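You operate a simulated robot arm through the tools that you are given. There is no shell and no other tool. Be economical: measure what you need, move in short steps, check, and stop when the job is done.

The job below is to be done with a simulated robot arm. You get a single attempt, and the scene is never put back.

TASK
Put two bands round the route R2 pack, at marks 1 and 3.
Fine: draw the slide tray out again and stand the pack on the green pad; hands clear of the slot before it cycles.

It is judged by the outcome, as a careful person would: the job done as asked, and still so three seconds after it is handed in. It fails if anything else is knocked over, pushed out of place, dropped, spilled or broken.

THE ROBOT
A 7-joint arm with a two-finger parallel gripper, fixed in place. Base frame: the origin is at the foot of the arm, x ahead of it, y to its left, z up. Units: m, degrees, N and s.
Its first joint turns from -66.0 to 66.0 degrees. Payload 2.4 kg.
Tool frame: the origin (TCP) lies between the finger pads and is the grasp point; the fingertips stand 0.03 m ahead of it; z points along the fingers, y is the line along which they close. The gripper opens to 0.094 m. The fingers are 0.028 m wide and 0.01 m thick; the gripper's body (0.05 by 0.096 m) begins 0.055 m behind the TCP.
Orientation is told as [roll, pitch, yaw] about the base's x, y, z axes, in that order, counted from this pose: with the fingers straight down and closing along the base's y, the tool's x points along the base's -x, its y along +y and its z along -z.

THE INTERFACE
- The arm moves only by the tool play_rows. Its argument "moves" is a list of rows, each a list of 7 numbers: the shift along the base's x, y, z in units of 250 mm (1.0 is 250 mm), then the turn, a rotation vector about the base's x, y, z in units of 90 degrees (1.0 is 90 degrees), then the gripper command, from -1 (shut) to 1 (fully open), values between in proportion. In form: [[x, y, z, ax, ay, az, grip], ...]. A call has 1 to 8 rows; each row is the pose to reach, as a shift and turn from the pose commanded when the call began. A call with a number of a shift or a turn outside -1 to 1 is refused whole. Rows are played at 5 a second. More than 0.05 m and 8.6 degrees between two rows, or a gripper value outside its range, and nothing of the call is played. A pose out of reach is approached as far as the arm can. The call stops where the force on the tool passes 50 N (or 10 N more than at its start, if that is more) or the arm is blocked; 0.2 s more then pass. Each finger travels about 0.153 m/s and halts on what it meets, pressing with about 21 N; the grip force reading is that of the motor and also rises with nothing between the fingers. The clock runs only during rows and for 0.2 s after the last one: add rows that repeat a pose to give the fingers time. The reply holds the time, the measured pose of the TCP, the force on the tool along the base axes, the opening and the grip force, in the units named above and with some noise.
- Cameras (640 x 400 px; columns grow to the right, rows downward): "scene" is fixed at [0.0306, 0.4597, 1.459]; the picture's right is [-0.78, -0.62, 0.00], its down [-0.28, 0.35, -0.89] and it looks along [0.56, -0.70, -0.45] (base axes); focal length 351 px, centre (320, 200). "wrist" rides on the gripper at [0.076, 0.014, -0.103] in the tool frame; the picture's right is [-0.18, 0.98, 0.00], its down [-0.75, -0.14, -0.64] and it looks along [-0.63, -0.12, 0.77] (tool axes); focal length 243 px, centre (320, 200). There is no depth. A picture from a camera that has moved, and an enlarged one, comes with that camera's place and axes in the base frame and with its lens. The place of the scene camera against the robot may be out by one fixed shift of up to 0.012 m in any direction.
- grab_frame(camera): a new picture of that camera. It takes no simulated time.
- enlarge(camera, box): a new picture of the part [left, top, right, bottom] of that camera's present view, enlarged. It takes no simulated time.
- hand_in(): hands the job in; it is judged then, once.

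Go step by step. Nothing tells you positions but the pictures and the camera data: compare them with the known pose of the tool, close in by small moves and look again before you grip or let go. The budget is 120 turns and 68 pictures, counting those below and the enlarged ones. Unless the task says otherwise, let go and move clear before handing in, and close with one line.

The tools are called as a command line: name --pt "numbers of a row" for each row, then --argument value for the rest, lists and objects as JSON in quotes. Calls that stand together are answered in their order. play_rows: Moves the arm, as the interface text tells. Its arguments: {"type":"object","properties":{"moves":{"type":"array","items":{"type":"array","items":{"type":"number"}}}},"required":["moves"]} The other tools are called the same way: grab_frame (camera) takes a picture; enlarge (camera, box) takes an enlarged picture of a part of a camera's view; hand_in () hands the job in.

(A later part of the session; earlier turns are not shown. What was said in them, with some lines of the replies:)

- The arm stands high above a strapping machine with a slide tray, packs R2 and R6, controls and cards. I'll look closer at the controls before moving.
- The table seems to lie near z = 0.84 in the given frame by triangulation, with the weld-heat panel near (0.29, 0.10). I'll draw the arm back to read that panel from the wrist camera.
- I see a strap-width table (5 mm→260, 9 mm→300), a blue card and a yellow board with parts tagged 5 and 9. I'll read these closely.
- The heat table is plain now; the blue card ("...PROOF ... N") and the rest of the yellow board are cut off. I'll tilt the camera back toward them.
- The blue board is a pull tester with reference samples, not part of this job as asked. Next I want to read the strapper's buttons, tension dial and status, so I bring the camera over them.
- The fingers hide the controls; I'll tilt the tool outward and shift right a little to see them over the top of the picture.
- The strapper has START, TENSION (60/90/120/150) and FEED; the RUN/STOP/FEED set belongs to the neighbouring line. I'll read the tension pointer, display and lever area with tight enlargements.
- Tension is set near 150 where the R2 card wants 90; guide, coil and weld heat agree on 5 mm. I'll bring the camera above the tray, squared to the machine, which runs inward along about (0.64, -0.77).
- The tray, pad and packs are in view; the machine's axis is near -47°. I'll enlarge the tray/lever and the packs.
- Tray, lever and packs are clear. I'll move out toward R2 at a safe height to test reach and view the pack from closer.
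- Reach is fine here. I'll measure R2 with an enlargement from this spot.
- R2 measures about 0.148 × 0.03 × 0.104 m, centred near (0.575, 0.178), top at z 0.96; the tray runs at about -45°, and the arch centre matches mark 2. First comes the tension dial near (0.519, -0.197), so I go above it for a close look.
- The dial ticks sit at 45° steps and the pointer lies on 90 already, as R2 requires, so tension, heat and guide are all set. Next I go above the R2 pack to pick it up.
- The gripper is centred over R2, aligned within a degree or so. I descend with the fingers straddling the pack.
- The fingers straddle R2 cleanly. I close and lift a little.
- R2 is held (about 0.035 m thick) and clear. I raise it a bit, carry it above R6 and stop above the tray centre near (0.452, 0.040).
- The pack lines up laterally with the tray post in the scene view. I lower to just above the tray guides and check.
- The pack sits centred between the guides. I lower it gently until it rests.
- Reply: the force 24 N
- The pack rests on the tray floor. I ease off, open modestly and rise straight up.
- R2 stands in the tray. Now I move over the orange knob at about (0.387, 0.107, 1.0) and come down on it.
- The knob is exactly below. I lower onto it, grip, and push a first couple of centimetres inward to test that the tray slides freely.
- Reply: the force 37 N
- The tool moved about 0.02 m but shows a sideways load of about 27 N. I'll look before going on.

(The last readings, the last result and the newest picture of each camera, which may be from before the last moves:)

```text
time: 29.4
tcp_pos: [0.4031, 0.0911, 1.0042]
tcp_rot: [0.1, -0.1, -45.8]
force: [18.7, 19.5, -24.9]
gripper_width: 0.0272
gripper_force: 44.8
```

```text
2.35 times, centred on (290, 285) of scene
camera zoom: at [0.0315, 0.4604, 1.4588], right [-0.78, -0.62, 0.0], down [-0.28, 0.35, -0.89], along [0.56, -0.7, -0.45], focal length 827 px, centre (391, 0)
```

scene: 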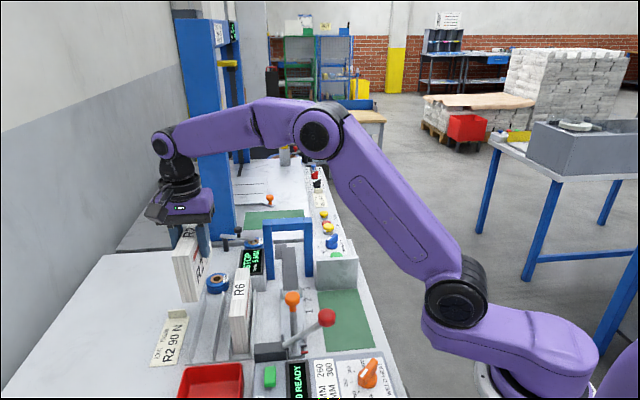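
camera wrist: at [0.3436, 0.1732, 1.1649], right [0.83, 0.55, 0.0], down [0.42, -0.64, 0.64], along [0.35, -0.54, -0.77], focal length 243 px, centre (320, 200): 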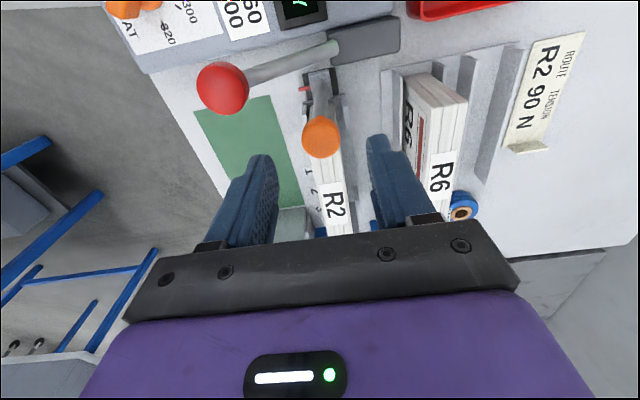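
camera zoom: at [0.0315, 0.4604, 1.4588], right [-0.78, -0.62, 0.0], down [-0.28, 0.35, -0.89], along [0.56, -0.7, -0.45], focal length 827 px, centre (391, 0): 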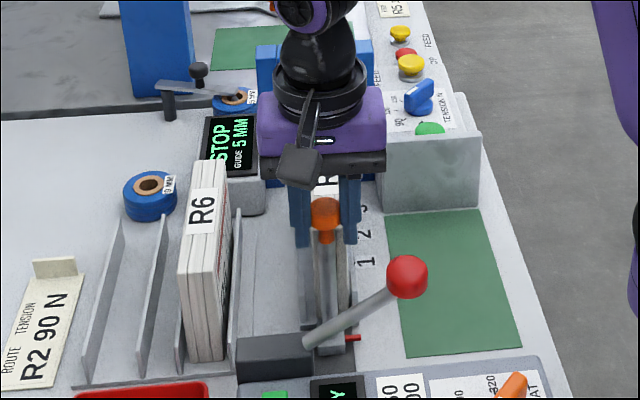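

The tray does slide and the knob is in the grip; the load comes from gripping slightly off-centre. I'll open and reclose more gently to let it centre.

play_rows --pt "0 0 0 0 0 0 0" --pt "0 0 0 0 0 0 0"

play_rows --pt "0.004 0.004 0 0 0 0 -0.25" --pt "0.004 0.004 0 0 0 0 -0.36" --pt "0.004 0.004 0 0 0 0 -0.4" --pt "0.004 0.004 0 0 0 0 -0.4"

```text
time: 30.0
tcp_pos: [0.4015, 0.0902, 1.0044]
tcp_rot: [0.0, 0.0, -45.9]
force: [0.8, -0.4, 0.4]
gripper_width: 0.0467
gripper_force: 0.1
```

```text
time: 31.0
tcp_pos: [0.4037, 0.0912, 1.0042]
tcp_rot: [0.0, 0.1, -45.9]
force: [0.2, 0.2, -0.3]
gripper_width: 0.0289
gripper_force: 0.5
```

No contact yet at 0.029 m. I close a touch further and read the load.

play_rows --pt "0 0 0 0 0 0 -0.45" --pt "0 0 0 0 0 0 -0.5" --pt "0 0 0 0 0 0 -0.5"

```text
time: 31.8
tcp_pos: [0.4028, 0.0917, 1.0049]
tcp_rot: [0.1, 0.0, -45.9]
force: [4.6, 4.8, -2.7]
gripper_width: 0.0277
gripper_force: 44.8
```

The load is small now. I push the tray inward about 0.08 m along its axis.

play_rows --pt "0.057 -0.0565 0 0 0 0 -0.5" --pt "0.113 -0.114 0 0 0 0 -0.5" --pt "0.168 -0.171 0 0 0 0 -0.5" --pt "0.224 -0.2285 0 0 0 0 -0.5" --pt "0.224 -0.2285 0 0 0 0 -0.5"

enlarge --camera "scene" --box '[240, 220, 350, 360]'

```text
time: 33.0
tcp_pos: [0.4605, 0.0334, 1.0036]
tcp_rot: [0.1, 0.0, -45.8]
force: [13.0, 14.0, -21.4]
gripper_width: 0.0272
gripper_force: 45.2
```

```text
2.86 times, centred on (295, 290) of scene
camera zoom: at [0.0313, 0.4601, 1.4588], right [-0.78, -0.62, 0.0], down [-0.28, 0.35, -0.89], along [0.56, -0.7, -0.45], focal length 1004 px, centre (391, -57)
```

zoom: 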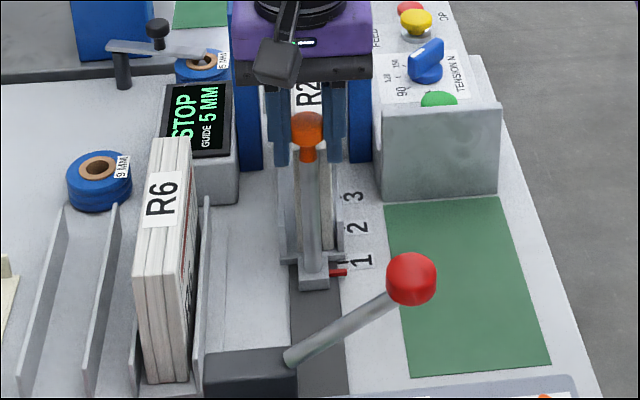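

The red pointer is just short of mark 1. I move about 11 mm more and also take out the sideways load (the slide's axis is nearer -45°).

play_rows --pt "0.018 -0.014 0 0 0 0 -0.5" --pt "0.035 -0.028 0 0 0 0 -0.5" --pt "0.035 -0.028 0 0 0 0 -0.5"

enlarge --camera "scene" --box '[285, 285, 335, 320]'

```text
time: 33.8
tcp_pos: [0.467, 0.0277, 1.0046]
tcp_rot: [-0.1, 0.1, -45.9]
force: [9.8, 7.8, -41.3]
gripper_width: 0.0273
gripper_force: 44.8
```

```text
11.43 times, centred on (310, 302) of scene
camera zoom: at [0.0315, 0.46, 1.4589], right [-0.78, -0.62, 0.0], down [-0.28, 0.35, -0.89], along [0.56, -0.7, -0.45], focal length 4016 px, centre (434, -971)
```

zoom: 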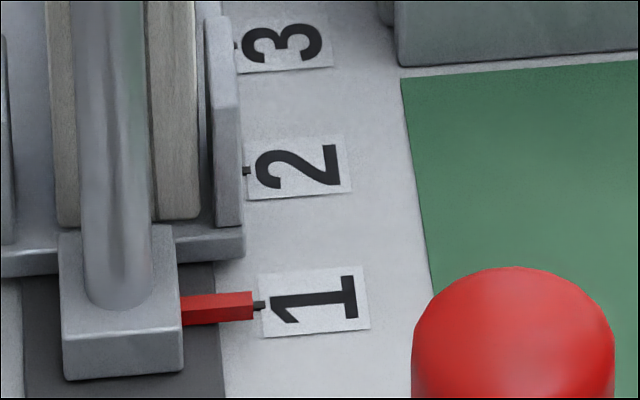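

The pointer sits exactly on mark 1's tick. I release, rise clear, and move over START at about (0.467, -0.147) with the fingers shut.

play_rows --pt "0 0 0 0 0 0 0" --pt "0 0 0 0 0 0 0.1" --pt "0 0 0.18 0 0 0 0.1" --pt "0 0 0.36 0 0 0 0.1" --pt "0 0 0.54 0 0 0 -0.2" --pt "0 -0.17 0.58 0 0 0 -0.6" --pt "0 -0.35 0.58 0 0 0 -1" --pt "0 -0.52 0.58 0 0 0 -1"

play_rows --pt "0 -0.1 0 0 0 0 -1" --pt "0 -0.18 -0.1 0 0 0 -1" --pt "0 -0.18 -0.28 0 0 0 -1" --pt "0 -0.18 -0.44 0 0 0 -1" --pt "0 -0.18 -0.54 0 0 0 -1" --pt "0 -0.18 -0.58 0 0 0 -1" --pt "0 -0.18 -0.58 0 0 0 -1"

enlarge --camera "scene" --box '[230, 190, 370, 330]'

grab_frame --camera "wrist"

```text
time: 35.6
tcp_pos: [0.468, -0.1031, 1.1497]
tcp_rot: [0.0, 0.0, -46.1]
force: [0.1, 0.3, -0.2]
gripper_width: 0.0
gripper_force: 20.7
```

```text
time: 37.2
tcp_pos: [0.4669, -0.1471, 1.0058]
tcp_rot: [0.1, 0.0, -45.8]
force: [1.2, 0.1, 0.3]
gripper_width: 0.0
gripper_force: 20.9
```

```text
2.86 times, centred on (300, 260) of scene
camera zoom: at [0.0306, 0.4597, 1.459], right [-0.78, -0.62, 0.0], down [-0.28, 0.35, -0.89], along [0.56, -0.7, -0.45], focal length 1004 px, centre (377, 29)
```

zoom: 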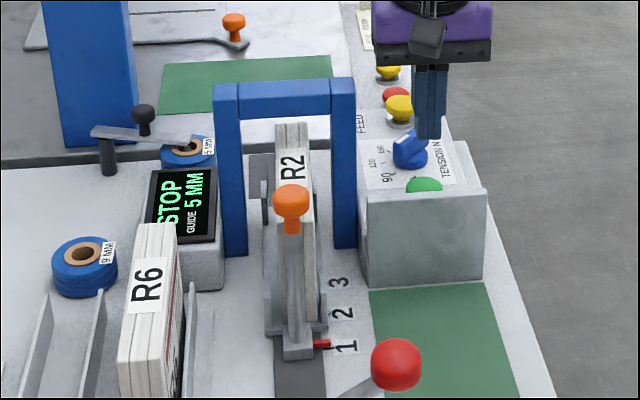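

```text
18 pictures are left
camera wrist: at [0.4246, -0.0821, 1.1081], right [0.83, 0.55, 0.0], down [0.42, -0.64, 0.64], along [0.35, -0.54, -0.77], focal length 243 px, centre (320, 200)
```

wrist: 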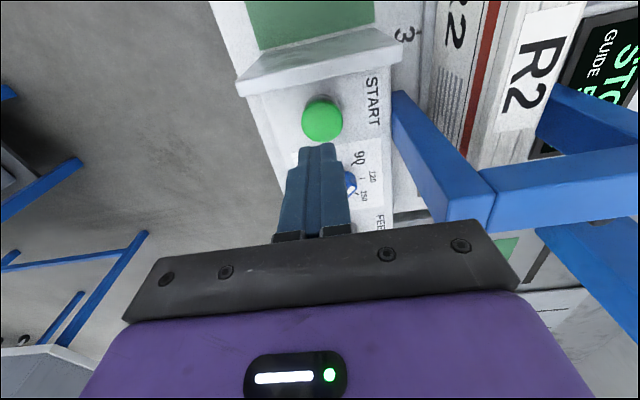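

START lies directly below the fingertips and the tray slot is clear. I press START gently and lift off.

play_rows --pt "0 0 -0.14 0 0 0 -1" --pt "0 0 -0.19 0 0 0 -1" --pt "0 0 -0.21 0 0 0 -1" --pt "0 0 -0.23 0 0 0 -1" --pt "0 0 -0.245 0 0 0 -1"

```text
time: 38.5
tcp_pos: [0.4691, -0.1486, 0.948]
tcp_rot: [0.1, -0.3, -45.8]
force: [-8.7, 3.6, 33.9]
gripper_width: 0.0
gripper_force: 20.3
stopped in row 5: the force on the tool passed its limit (the readings are from after the stop); the commanded pose is now the measured one
```

play_rows --pt "0 0 0.06 0 0 0 -1" --pt "0 0 0.2 0 0 0 -1" --pt "0 0 0.2 0 0 0 -1"

enlarge --camera "scene" --box '[230, 200, 350, 320]'

```text
time: 39.3
tcp_pos: [0.4684, -0.1488, 0.9951]
tcp_rot: [0.0, -0.1, -45.9]
force: [1.1, 0.1, 0.7]
gripper_width: 0.0
gripper_force: 20.8
```

```text
3.33 times, centred on (290, 260) of scene
camera zoom: at [0.0306, 0.4597, 1.459], right [-0.78, -0.62, 0.0], down [-0.28, 0.35, -0.89], along [0.56, -0.7, -0.45], focal length 1171 px, centre (420, 0)
```

zoom: 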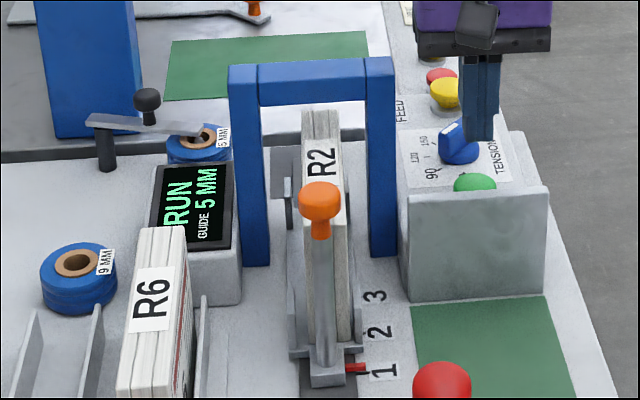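

The display now shows RUN. I'll wait a couple of seconds and see whether a band is put on.

play_rows --pt "0 0 0.1 0 0 0 -1" --pt "0 0 0.2 0 0 0 -1" --pt "0 0 0.2 0 0 0 -1" --pt "0 0 0.2 0 0 0 -1" --pt "0 0 0.2 0 0 0 -1" --pt "0 0 0.2 0 0 0 -1" --pt "0 0 0.2 0 0 0 -1" --pt "0 0 0.2 0 0 0 -1"

enlarge --camera "scene" --box '[230, 200, 350, 320]'

```text
time: 41.1
tcp_pos: [0.47, -0.149, 1.0458]
tcp_rot: [0.0, -0.1, -45.9]
force: [-0.2, -0.5, -0.6]
gripper_width: 0.0
gripper_force: 20.7
```

```text
3.33 times, centred on (290, 260) of scene
camera zoom: at [0.0306, 0.4597, 1.459], right [-0.78, -0.62, 0.0], down [-0.28, 0.35, -0.89], along [0.56, -0.7, -0.45], focal length 1171 px, centre (420, 0)
```

zoom: 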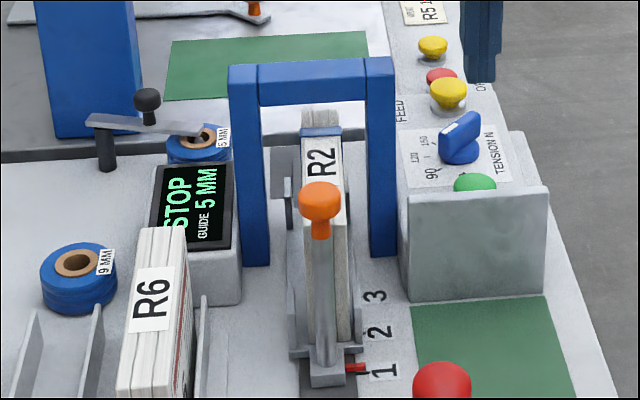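

A band is on at mark 1 and the machine is idle (STOP) again. I go back over the orange knob, now near (0.4675, 0.028).

play_rows --pt "0 0 0.2 0 0 0 -1" --pt "0 0 0.4 0 0 0 -0.6" --pt "-0.003 0.17 0.41 0 0 0 -0.2" --pt "-0.006 0.35 0.41 0 0 0 0.1" --pt "-0.01 0.53 0.41 0 0 0 0.2" --pt "-0.01 0.709 0.41 0 0 0 0.2" --pt "-0.01 0.709 0.41 0 0 0 0.2"

play_rows --pt "0 0 -0.18 0 0 0 0.2" --pt "0 0 -0.3 0 0 0 0.2" --pt "0 0 -0.3 0 0 0 0.2"

grab_frame --camera "wrist"

```text
time: 42.7
tcp_pos: [0.4662, 0.0282, 1.1479]
tcp_rot: [0.1, -0.1, -45.8]
force: [0.2, 0.1, -1.5]
gripper_width: 0.0565
gripper_force: 0.1
```

```text
time: 43.5
tcp_pos: [0.4673, 0.0305, 1.0742]
tcp_rot: [0.2, 0.0, -45.8]
force: [-0.7, 0.2, -0.3]
gripper_width: 0.0563
gripper_force: 0.0
```

```text
15 pictures are left
camera wrist: at [0.4235, 0.0952, 1.1748], right [0.83, 0.55, 0.0], down [0.42, -0.64, 0.64], along [0.36, -0.54, -0.77], focal length 243 px, centre (320, 200)
```

wrist: 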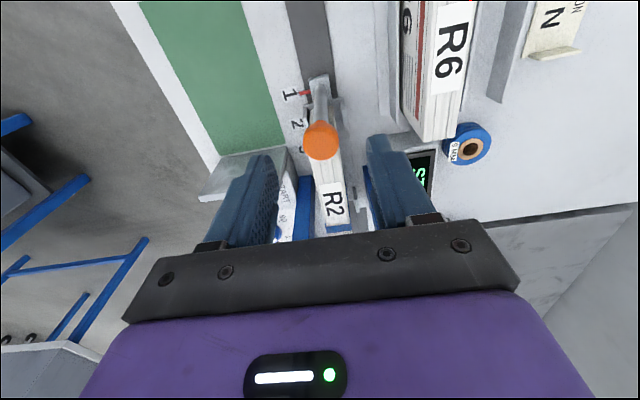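

The knob is between the fingers again. I lower, grip and read the load before pushing.

play_rows --pt "0.004 -0.004 -0.15 0 0 0 0.2" --pt "0.004 -0.004 -0.285 0 0 0 0.2" --pt "0.004 -0.004 -0.285 0 0 0 -0.2" --pt "0.004 -0.004 -0.285 0 0 0 -0.5" --pt "0.004 -0.004 -0.285 0 0 0 -0.5"

```text
time: 44.7
tcp_pos: [0.4671, 0.0277, 1.0031]
tcp_rot: [-0.2, -0.1, -46.0]
force: [-7.9, -8.9, -0.4]
gripper_width: 0.0301
gripper_force: 44.6
```

Load is light. I push 70 mm toward mark 3.

play_rows --pt "0.048 -0.052 0 0 0 0 -0.5" --pt "0.097 -0.101 0 0 0 0 -0.5" --pt "0.147 -0.15 0 0 0 0 -0.5" --pt "0.197 -0.199 0 0 0 0 -0.5" --pt "0.197 -0.199 0 0 0 0 -0.5"

enlarge --camera "scene" --box '[285, 265, 335, 305]'

```text
time: 45.9
tcp_pos: [0.5173, -0.0227, 1.0032]
tcp_rot: [0.0, -0.3, -46.0]
force: [-8.8, -9.4, 11.6]
gripper_width: 0.0303
gripper_force: 45.1
```

```text
10.00 times, centred on (310, 285) of scene
camera zoom: at [0.0302, 0.4594, 1.4591], right [-0.78, -0.62, 0.0], down [-0.28, 0.35, -0.89], along [0.56, -0.7, -0.45], focal length 3514 px, centre (420, -650)
```

zoom: 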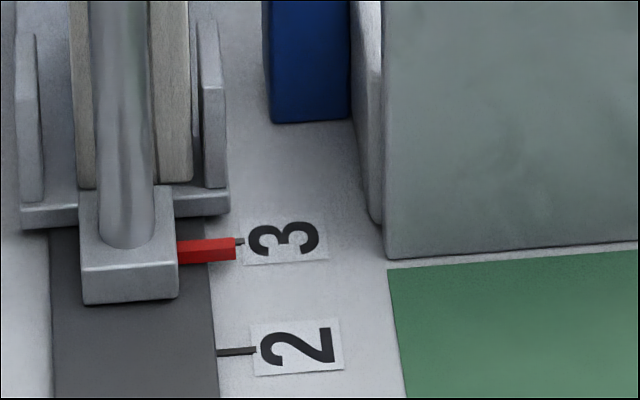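

The pointer is about 3 mm short of mark 3. I nudge it on.

play_rows --pt "0.0045 -0.0045 0 0 0 0 -0.5" --pt "0.0095 -0.0095 0 0 0 0 -0.5" --pt "0.0095 -0.0095 0 0 0 0 -0.5"

enlarge --camera "scene" --box '[285, 265, 335, 305]'

```text
time: 46.7
tcp_pos: [0.5203, -0.0245, 1.0026]
tcp_rot: [0.1, -0.2, -45.9]
force: [-8.0, -10.8, 16.0]
gripper_width: 0.0302
gripper_force: 45.0
```

```text
10.00 times, centred on (310, 285) of scene
camera zoom: at [0.0301, 0.4594, 1.4591], right [-0.78, -0.62, 0.0], down [-0.28, 0.35, -0.89], along [0.56, -0.7, -0.45], focal length 3514 px, centre (420, -650)
```

zoom: 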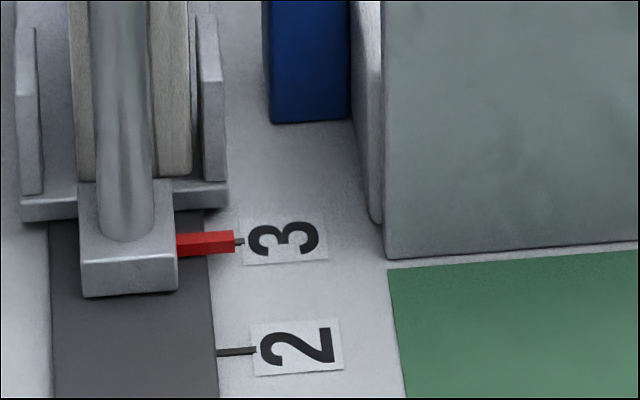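

The pointer is on mark 3. I release, rise clear and go back above START.

play_rows --pt "0 0 0 0 0 0 -0.1" --pt "0 0 0 0 0 0 0.1" --pt "0 0 0.19 0 0 0 0.1" --pt "0 0 0.38 0 0 0 0" --pt "0 0 0.56 0 0 0 -0.3" --pt "-0.07 -0.16 0.59 0 0 0 -0.6" --pt "-0.14 -0.33 0.59 0 0 0 -1" --pt "-0.209 -0.492 0.59 0 0 0 -1"

play_rows --pt "0 0 -0.15 0 0 0 -1" --pt "0 0 -0.33 0 0 0 -1" --pt "0 0 -0.5 0 0 0 -1" --pt "0 0 -0.6 0 0 0 -1" --pt "0 0 -0.6 0 0 0 -1"

```text
time: 48.5
tcp_pos: [0.4664, -0.1465, 1.1503]
tcp_rot: [0.0, 0.0, -45.9]
force: [-0.7, -1.1, 0.1]
gripper_width: 0.0001
gripper_force: 21.0
```

```text
time: 49.7
tcp_pos: [0.4664, -0.1472, 0.9996]
tcp_rot: [0.0, -0.2, -45.9]
force: [-0.9, -0.2, 0.5]
gripper_width: 0.0
gripper_force: 21.4
```

The hand is over START and the slot is clear. I press it once more as before.

play_rows --pt "0.004 -0.004 -0.12 0 0 0 -1" --pt "0.004 -0.004 -0.165 0 0 0 -1" --pt "0.004 -0.004 -0.185 0 0 0 -1" --pt "0.004 -0.004 -0.205 0 0 0 -1" --pt "0.004 -0.004 -0.22 0 0 0 -1"

play_rows --pt "0 0 0.1 0 0 0 -1" --pt "0 0 0.28 0 0 0 -1" --pt "0 0 0.46 0 0 0 -1" --pt "0 0 0.64 0 0 0 -1" --pt "0 0 0.8 0 0 0 -1" --pt "0 0 0.8 0 0 0 -1" --pt "0 0 0.8 0 0 0 -1" --pt "0 0 0.8 0 0 0 -1"

play_rows --pt "0 0 0 0 0 0 -1" --pt "0 0 0 0 0 0 -1" --pt "0 0 0 0 0 0 -1" --pt "0 0 0 0 0 0 -1" --pt "0 0 0 0 0 0 -1"

enlarge --camera "scene" --box '[230, 200, 350, 320]'

```text
time: 50.9
tcp_pos: [0.4673, -0.1473, 0.9471]
tcp_rot: [0.3, -0.4, -45.8]
force: [-10.9, 1.5, 47.0]
gripper_width: 0.0
gripper_force: 21.4
```

```text
time: 52.7
tcp_pos: [0.4693, -0.1464, 1.1457]
tcp_rot: [-0.1, -0.1, -45.9]
force: [0.0, -0.1, -0.6]
gripper_width: 0.0
gripper_force: 21.1
```

```text
time: 53.9
tcp_pos: [0.4704, -0.1462, 1.145]
tcp_rot: [0.0, -0.1, -45.9]
force: [-0.2, -0.3, 0.2]
gripper_width: 0.0
gripper_force: 21.0
```

```text
3.33 times, centred on (290, 260) of scene
camera zoom: at [0.0306, 0.4597, 1.459], right [-0.78, -0.62, 0.0], down [-0.28, 0.35, -0.89], along [0.56, -0.7, -0.45], focal length 1171 px, centre (420, 0)
```

zoom: 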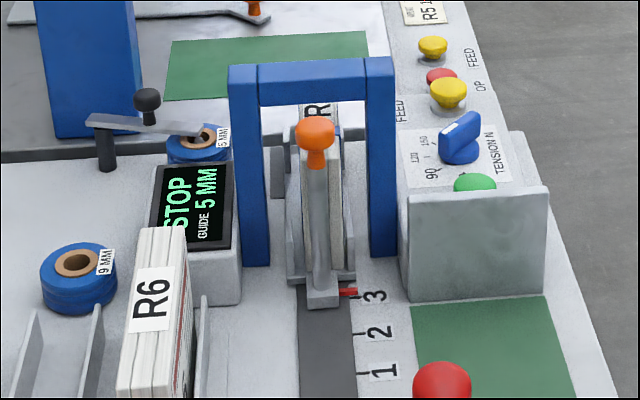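

The cycle has ended. I return to the orange knob at about (0.520, -0.025) to draw the tray out.

play_rows --pt "0.07 0.16 0 0 0 0 -0.5" --pt "0.14 0.33 0 0 0 0 0" --pt "0.202 0.486 0 0 0 0 0.2" --pt "0.202 0.486 -0.18 0 0 0 0.2" --pt "0.202 0.486 -0.3 0 0 0 0.2" --pt "0.202 0.486 -0.3 0 0 0 0.2"

grab_frame --camera "wrist"

```text
time: 55.3
tcp_pos: [0.5204, -0.0269, 1.0698]
tcp_rot: [0.1, -0.1, -45.9]
force: [0.2, 0.3, 0.0]
gripper_width: 0.0565
gripper_force: 0.0
```

```text
11 pictures are left
camera wrist: at [0.4762, 0.0384, 1.1707], right [0.83, 0.55, 0.0], down [0.42, -0.64, 0.64], along [0.36, -0.54, -0.77], focal length 243 px, centre (320, 200)
```

wrist: 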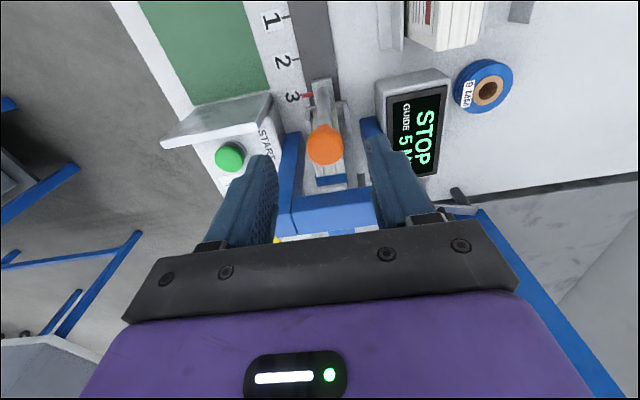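

The second band shows near the pack's near end. I lower, grip the knob and check the load.

play_rows --pt "0.006 -0.001 -0.15 0 0 0 0.2" --pt "0.006 -0.001 -0.27 0 0 0 0.2" --pt "0.006 -0.001 -0.27 0 0 0 -0.2" --pt "0.006 -0.001 -0.27 0 0 0 -0.5" --pt "0.006 -0.001 -0.27 0 0 0 -0.5"

play_rows --pt "-0.04 0.04 0 0 0 0 -0.5" --pt "-0.1 0.1 0 0 0 0 -0.5" --pt "-0.16 0.16 0 0 0 0 -0.5" --pt "-0.22 0.22 0 0 0 0 -0.5" --pt "-0.28 0.28 0 0 0 0 -0.5"

```text
time: 56.5
tcp_pos: [0.5219, -0.0257, 1.0008]
tcp_rot: [0.2, -0.2, -45.8]
force: [8.3, 6.0, -8.9]
gripper_width: 0.0319
gripper_force: 45.7
```

```text
time: 57.7
tcp_pos: [0.4516, 0.0445, 1.003]
tcp_rot: [0.2, -0.3, -46.0]
force: [12.8, 11.4, -8.3]
gripper_width: 0.0311
gripper_force: 44.8
```

The tray follows well. I draw it the rest of the way in two stages.

play_rows --pt "-0.06 0.062 0 0 0 0 -0.5" --pt "-0.12 0.123 0 0 0 0 -0.5" --pt "-0.18 0.184 0 0 0 0 -0.5" --pt "-0.24 0.245 0 0 0 0 -0.5" --pt "-0.255 0.26 0 0 0 0 -0.5" --pt "-0.265 0.27 0 0 0 0 -0.5" --pt "-0.275 0.28 0 0 0 0 -0.5"

enlarge --camera "scene" --box '[230, 230, 350, 380]'

```text
time: 59.3
tcp_pos: [0.3825, 0.1119, 1.0025]
tcp_rot: [0.1, -0.3, -45.9]
force: [-4.8, -1.2, 8.2]
gripper_width: 0.0312
gripper_force: 45.6
stopped in row 7: the force on the tool passed its limit (the readings are from after the stop); the commanded pose is now the measured one
```

```text
2.67 times, centred on (290, 305) of scene
camera zoom: at [0.0304, 0.4596, 1.459], right [-0.78, -0.62, 0.0], down [-0.28, 0.35, -0.89], along [0.56, -0.7, -0.45], focal length 937 px, centre (400, -80)
```

zoom: 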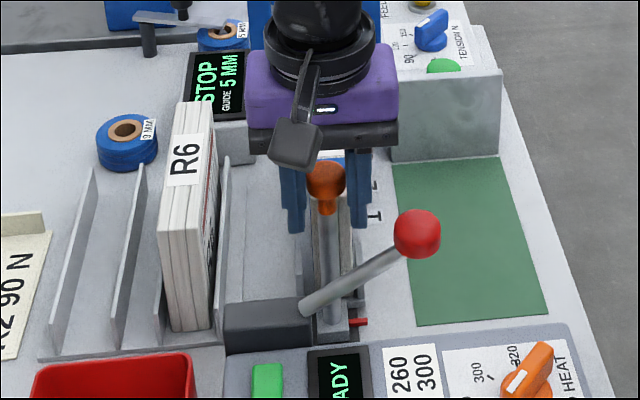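

The tray is back at its end stop. I release, rise and move above the banded pack.

play_rows --pt "0 0 0 0 0 0 -0.1" --pt "0 0 0 0 0 0 0.15" --pt "0 0 0.18 0 0 0 0.15" --pt "0 0 0.36 0 0 0 0.15" --pt "0 0 0.46 0 0 0 0.15" --pt "0.13 -0.14 0.46 0 0 0 0.15" --pt "0.278 -0.29 0.46 0 0 0 0.15" --pt "0.278 -0.29 0.46 0 0 0 0.15"

grab_frame --camera "wrist"

```text
refused: row 7 steps farther than a row can; nothing moved
```

```text
9 pictures are left
camera wrist: at [0.3392, 0.1781, 1.1042], right [0.83, 0.55, 0.0], down [0.42, -0.64, 0.65], along [0.36, -0.54, -0.76], focal length 243 px, centre (320, 200)
```

wrist: 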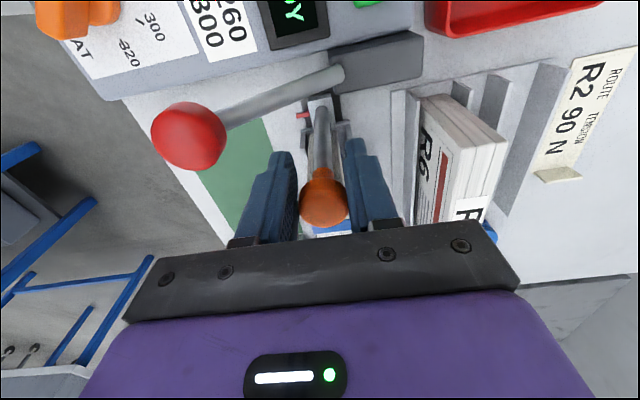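

One step was too long, so nothing moved; I repeat with shorter steps.

play_rows --pt "0 0 0 0 0 0 -0.1" --pt "0 0 0 0 0 0 0.15" --pt "0 0 0.18 0 0 0 0.15" --pt "0 0 0.36 0 0 0 0.15" --pt "0 0 0.46 0 0 0 0.15" --pt "0.09 -0.1 0.46 0 0 0 0.15" --pt "0.18 -0.19 0.46 0 0 0 0.15" --pt "0.278 -0.29 0.46 0 0 0 0.15"

play_rows --pt "0 0 0 0 0 0 0.15"

grab_frame --camera "wrist"

```text
time: 61.1
tcp_pos: [0.4529, 0.0397, 1.1175]
tcp_rot: [0.1, -0.3, -46.0]
force: [-0.1, 0.4, -0.3]
gripper_width: 0.054
gripper_force: 0.1
```

```text
time: 61.5
tcp_pos: [0.4529, 0.0398, 1.1181]
tcp_rot: [0.2, -0.3, -45.8]
force: [0.6, 0.5, -0.2]
gripper_width: 0.054
gripper_force: 0.1
```

```text
8 pictures are left
camera wrist: at [0.4096, 0.1056, 1.2194], right [0.83, 0.55, 0.0], down [0.42, -0.64, 0.65], along [0.36, -0.54, -0.76], focal length 243 px, centre (320, 200)
```

wrist: 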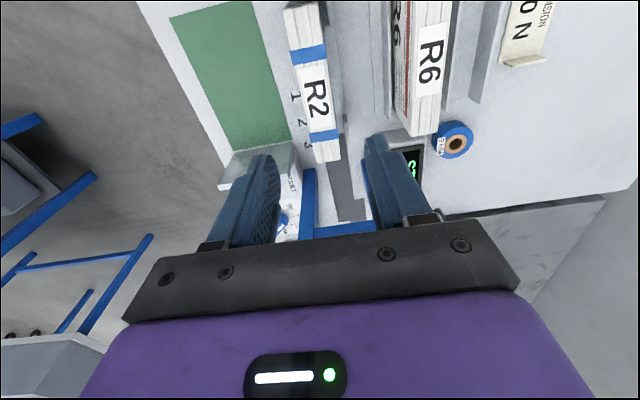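

Both bands are on, evenly either side of the label. I take hold of R2 between them and lift it out.

play_rows --pt "0 0 -0.18 0 0 0 0.15" --pt "0 0 -0.36 0 0 0 0.15" --pt "0 0 -0.54 0 0 0 0.15" --pt "0 0 -0.65 0 0 0 0.15" --pt "0 0 -0.69 0 0 0 0.15" --pt "0 0 -0.69 0 0 0 -0.5" --pt "0 0 -0.69 0 0 0 -1" --pt "0 0 -0.69 0 0 0 -1"

play_rows --pt "0 0 0.04 0 0 0 -1" --pt "0 0 0.15 0 0 0 -1" --pt "0 0 0.3 0 0 0 -1" --pt "0 0 0.45 0 0 0 -1" --pt "0 0 0.6 0 0 0 -1" --pt "0 0 0.7 0 0 0 -1"

play_rows --pt "-0.06 -0.06 0 0 0 0 -1" --pt "-0.14 -0.14 0 0 0 0 -1" --pt "-0.22 -0.22 0 0 0 0 -1" --pt "-0.29 -0.3 0 0 0 0 -1" --pt "-0.316 -0.33 0 0 0 0 -1" --pt "-0.316 -0.33 0 0 0 0 -1"

enlarge --camera "scene" --box '[230, 220, 390, 390]'

```text
time: 63.3
tcp_pos: [0.4515, 0.0417, 0.9441]
tcp_rot: [0.3, -0.4, -46.0]
force: [0.4, 0.8, 0.6]
gripper_width: 0.0344
gripper_force: 21.1
```

```text
time: 64.7
tcp_pos: [0.4523, 0.0395, 1.1207]
tcp_rot: [0.2, -0.1, -46.0]
force: [-0.3, -0.3, -2.5]
gripper_width: 0.0342
gripper_force: 21.1
```

```text
time: 66.1
tcp_pos: [0.3736, -0.0432, 1.1192]
tcp_rot: [0.3, -0.3, -45.9]
force: [-0.1, 0.2, -2.5]
gripper_width: 0.0342
gripper_force: 21.3
```

```text
2.35 times, centred on (310, 305) of scene
camera zoom: at [0.0307, 0.4597, 1.459], right [-0.78, -0.62, 0.0], down [-0.28, 0.35, -0.89], along [0.56, -0.7, -0.45], focal length 827 px, centre (344, -47)
```

zoom: 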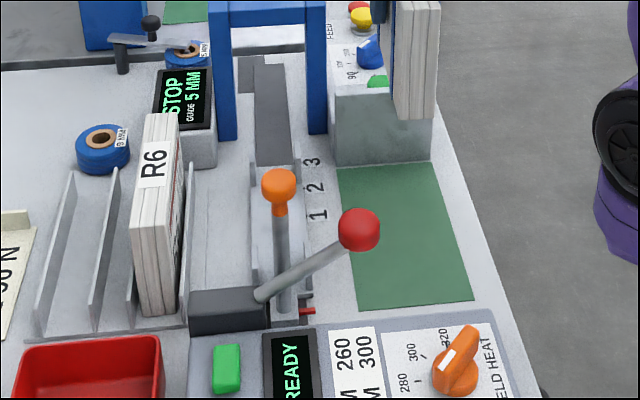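

The pack hangs over the green pad, bottom well clear. I lower it to about 2 cm above and check.

play_rows --pt "0 0 -0.16 0 0 0 -1" --pt "0 0 -0.32 0 0 0 -1" --pt "0 0 -0.48 0 0 0 -1" --pt "0 0 -0.6 0 0 0 -1" --pt "0 0 -0.66 0 0 0 -1" --pt "0 0 -0.66 0 0 0 -1"

enlarge --camera "scene" --box '[250, 220, 390, 370]'

```text
time: 67.5
tcp_pos: [0.3724, -0.043, 0.9549]
tcp_rot: [0.2, -0.3, -46.0]
force: [-0.4, -0.4, -3.5]
gripper_width: 0.0341
gripper_force: 21.1
```

```text
2.67 times, centred on (320, 295) of scene
camera zoom: at [0.0307, 0.4597, 1.459], right [-0.78, -0.62, 0.0], down [-0.28, 0.35, -0.89], along [0.56, -0.7, -0.45], focal length 937 px, centre (320, -53)
```

zoom: 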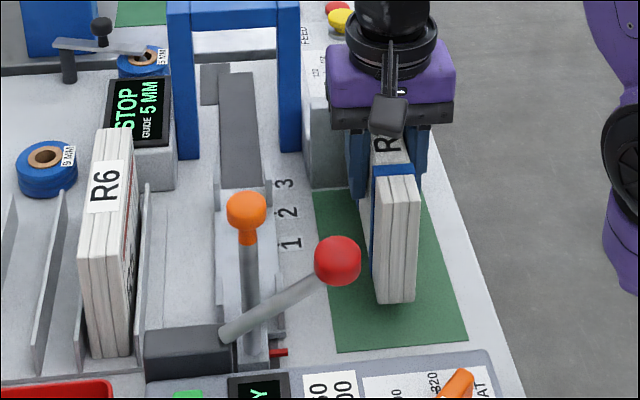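

It is centred over the pad. I set it down in small steps until it bears.

play_rows --pt "0 0 -0.03 0 0 0 -1" --pt "0 0 -0.055 0 0 0 -1" --pt "0 0 -0.07 0 0 0 -1" --pt "0 0 -0.08 0 0 0 -1" --pt "0 0 -0.086 0 0 0 -1"

```text
time: 68.7
tcp_pos: [0.374, -0.0419, 0.935]
tcp_rot: [0.2, -0.3, -45.9]
force: [0.6, -0.6, -3.7]
gripper_width: 0.0345
gripper_force: 20.6
```

play_rows --pt "0 0 -0.006 0 0 0 -1" --pt "0 0 -0.012 0 0 0 -1" --pt "0 0 -0.018 0 0 0 -1"

```text
time: 69.5
tcp_pos: [0.3743, -0.0418, 0.9295]
tcp_rot: [0.3, -0.3, -45.9]
force: [-3.4, -0.3, 21.7]
gripper_width: 0.0347
gripper_force: 21.2
```

The pack now bears on the pad. I ease off, open and rise clear.

play_rows --pt "0 0 0.006 0 0 0 -1" --pt "0 0 0.006 0 0 0 -0.1" --pt "0 0 0.006 0 0 0 0.15" --pt "0 0 0.006 0 0 0 0.15" --pt "0 0 0.15 0 0 0 0.15" --pt "0 0 0.33 0 0 0 0.15" --pt "0 0 0.51 0 0 0 0.15" --pt "0 0 0.69 0 0 0 0.15"

play_rows --pt "0 0 0.1 0 0 0 0.15" --pt "-0.1 0 0.2 0 0 0 0.15" --pt "-0.2 0 0.3 0 0 0 0.15" --pt "-0.2 0 0.3 0 0 0 0.15"

grab_frame --camera "scene"

enlarge --camera "scene" --box '[240, 230, 390, 380]'

```text
time: 71.3
tcp_pos: [0.3714, -0.0417, 1.1017]
tcp_rot: [0.2, -0.3, -46.0]
force: [0.5, -0.3, -0.9]
gripper_width: 0.0539
gripper_force: 0.0
```

```text
time: 72.3
tcp_pos: [0.3238, -0.0413, 1.1761]
tcp_rot: [0.1, -0.1, -45.9]
force: [-0.5, 0.1, -0.2]
gripper_width: 0.0544
gripper_force: 0.2
```

```text
5 pictures are left
```

scene: 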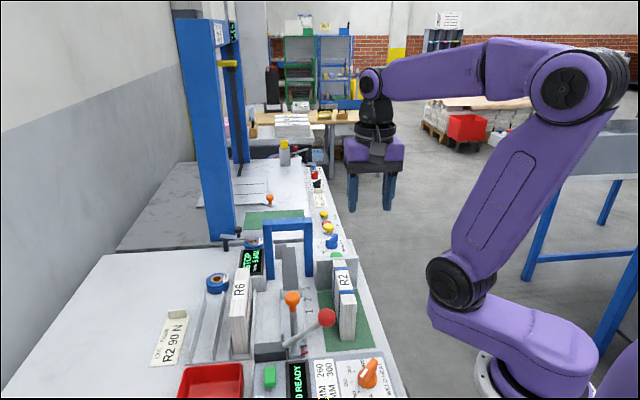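

```text
2.67 times, centred on (315, 305) of scene
camera zoom: at [0.0306, 0.4597, 1.459], right [-0.78, -0.62, 0.0], down [-0.28, 0.35, -0.89], along [0.56, -0.7, -0.45], focal length 937 px, centre (333, -80)
```

zoom: 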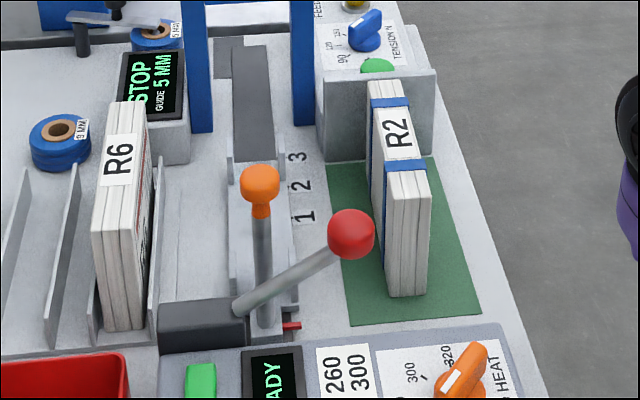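

R2 stands on the green pad with both bands on, the tray is drawn out to its stop, the machine shows STOP and the arm is clear. I hand it in.

hand_in

```text
The job is handed in.
```

The R2 pack has two 5 mm bands, at marks 1 and 3, set at 90 N tension and 260 weld heat. It is standing on the green pad, with the slide tray drawn out and the arm clear.
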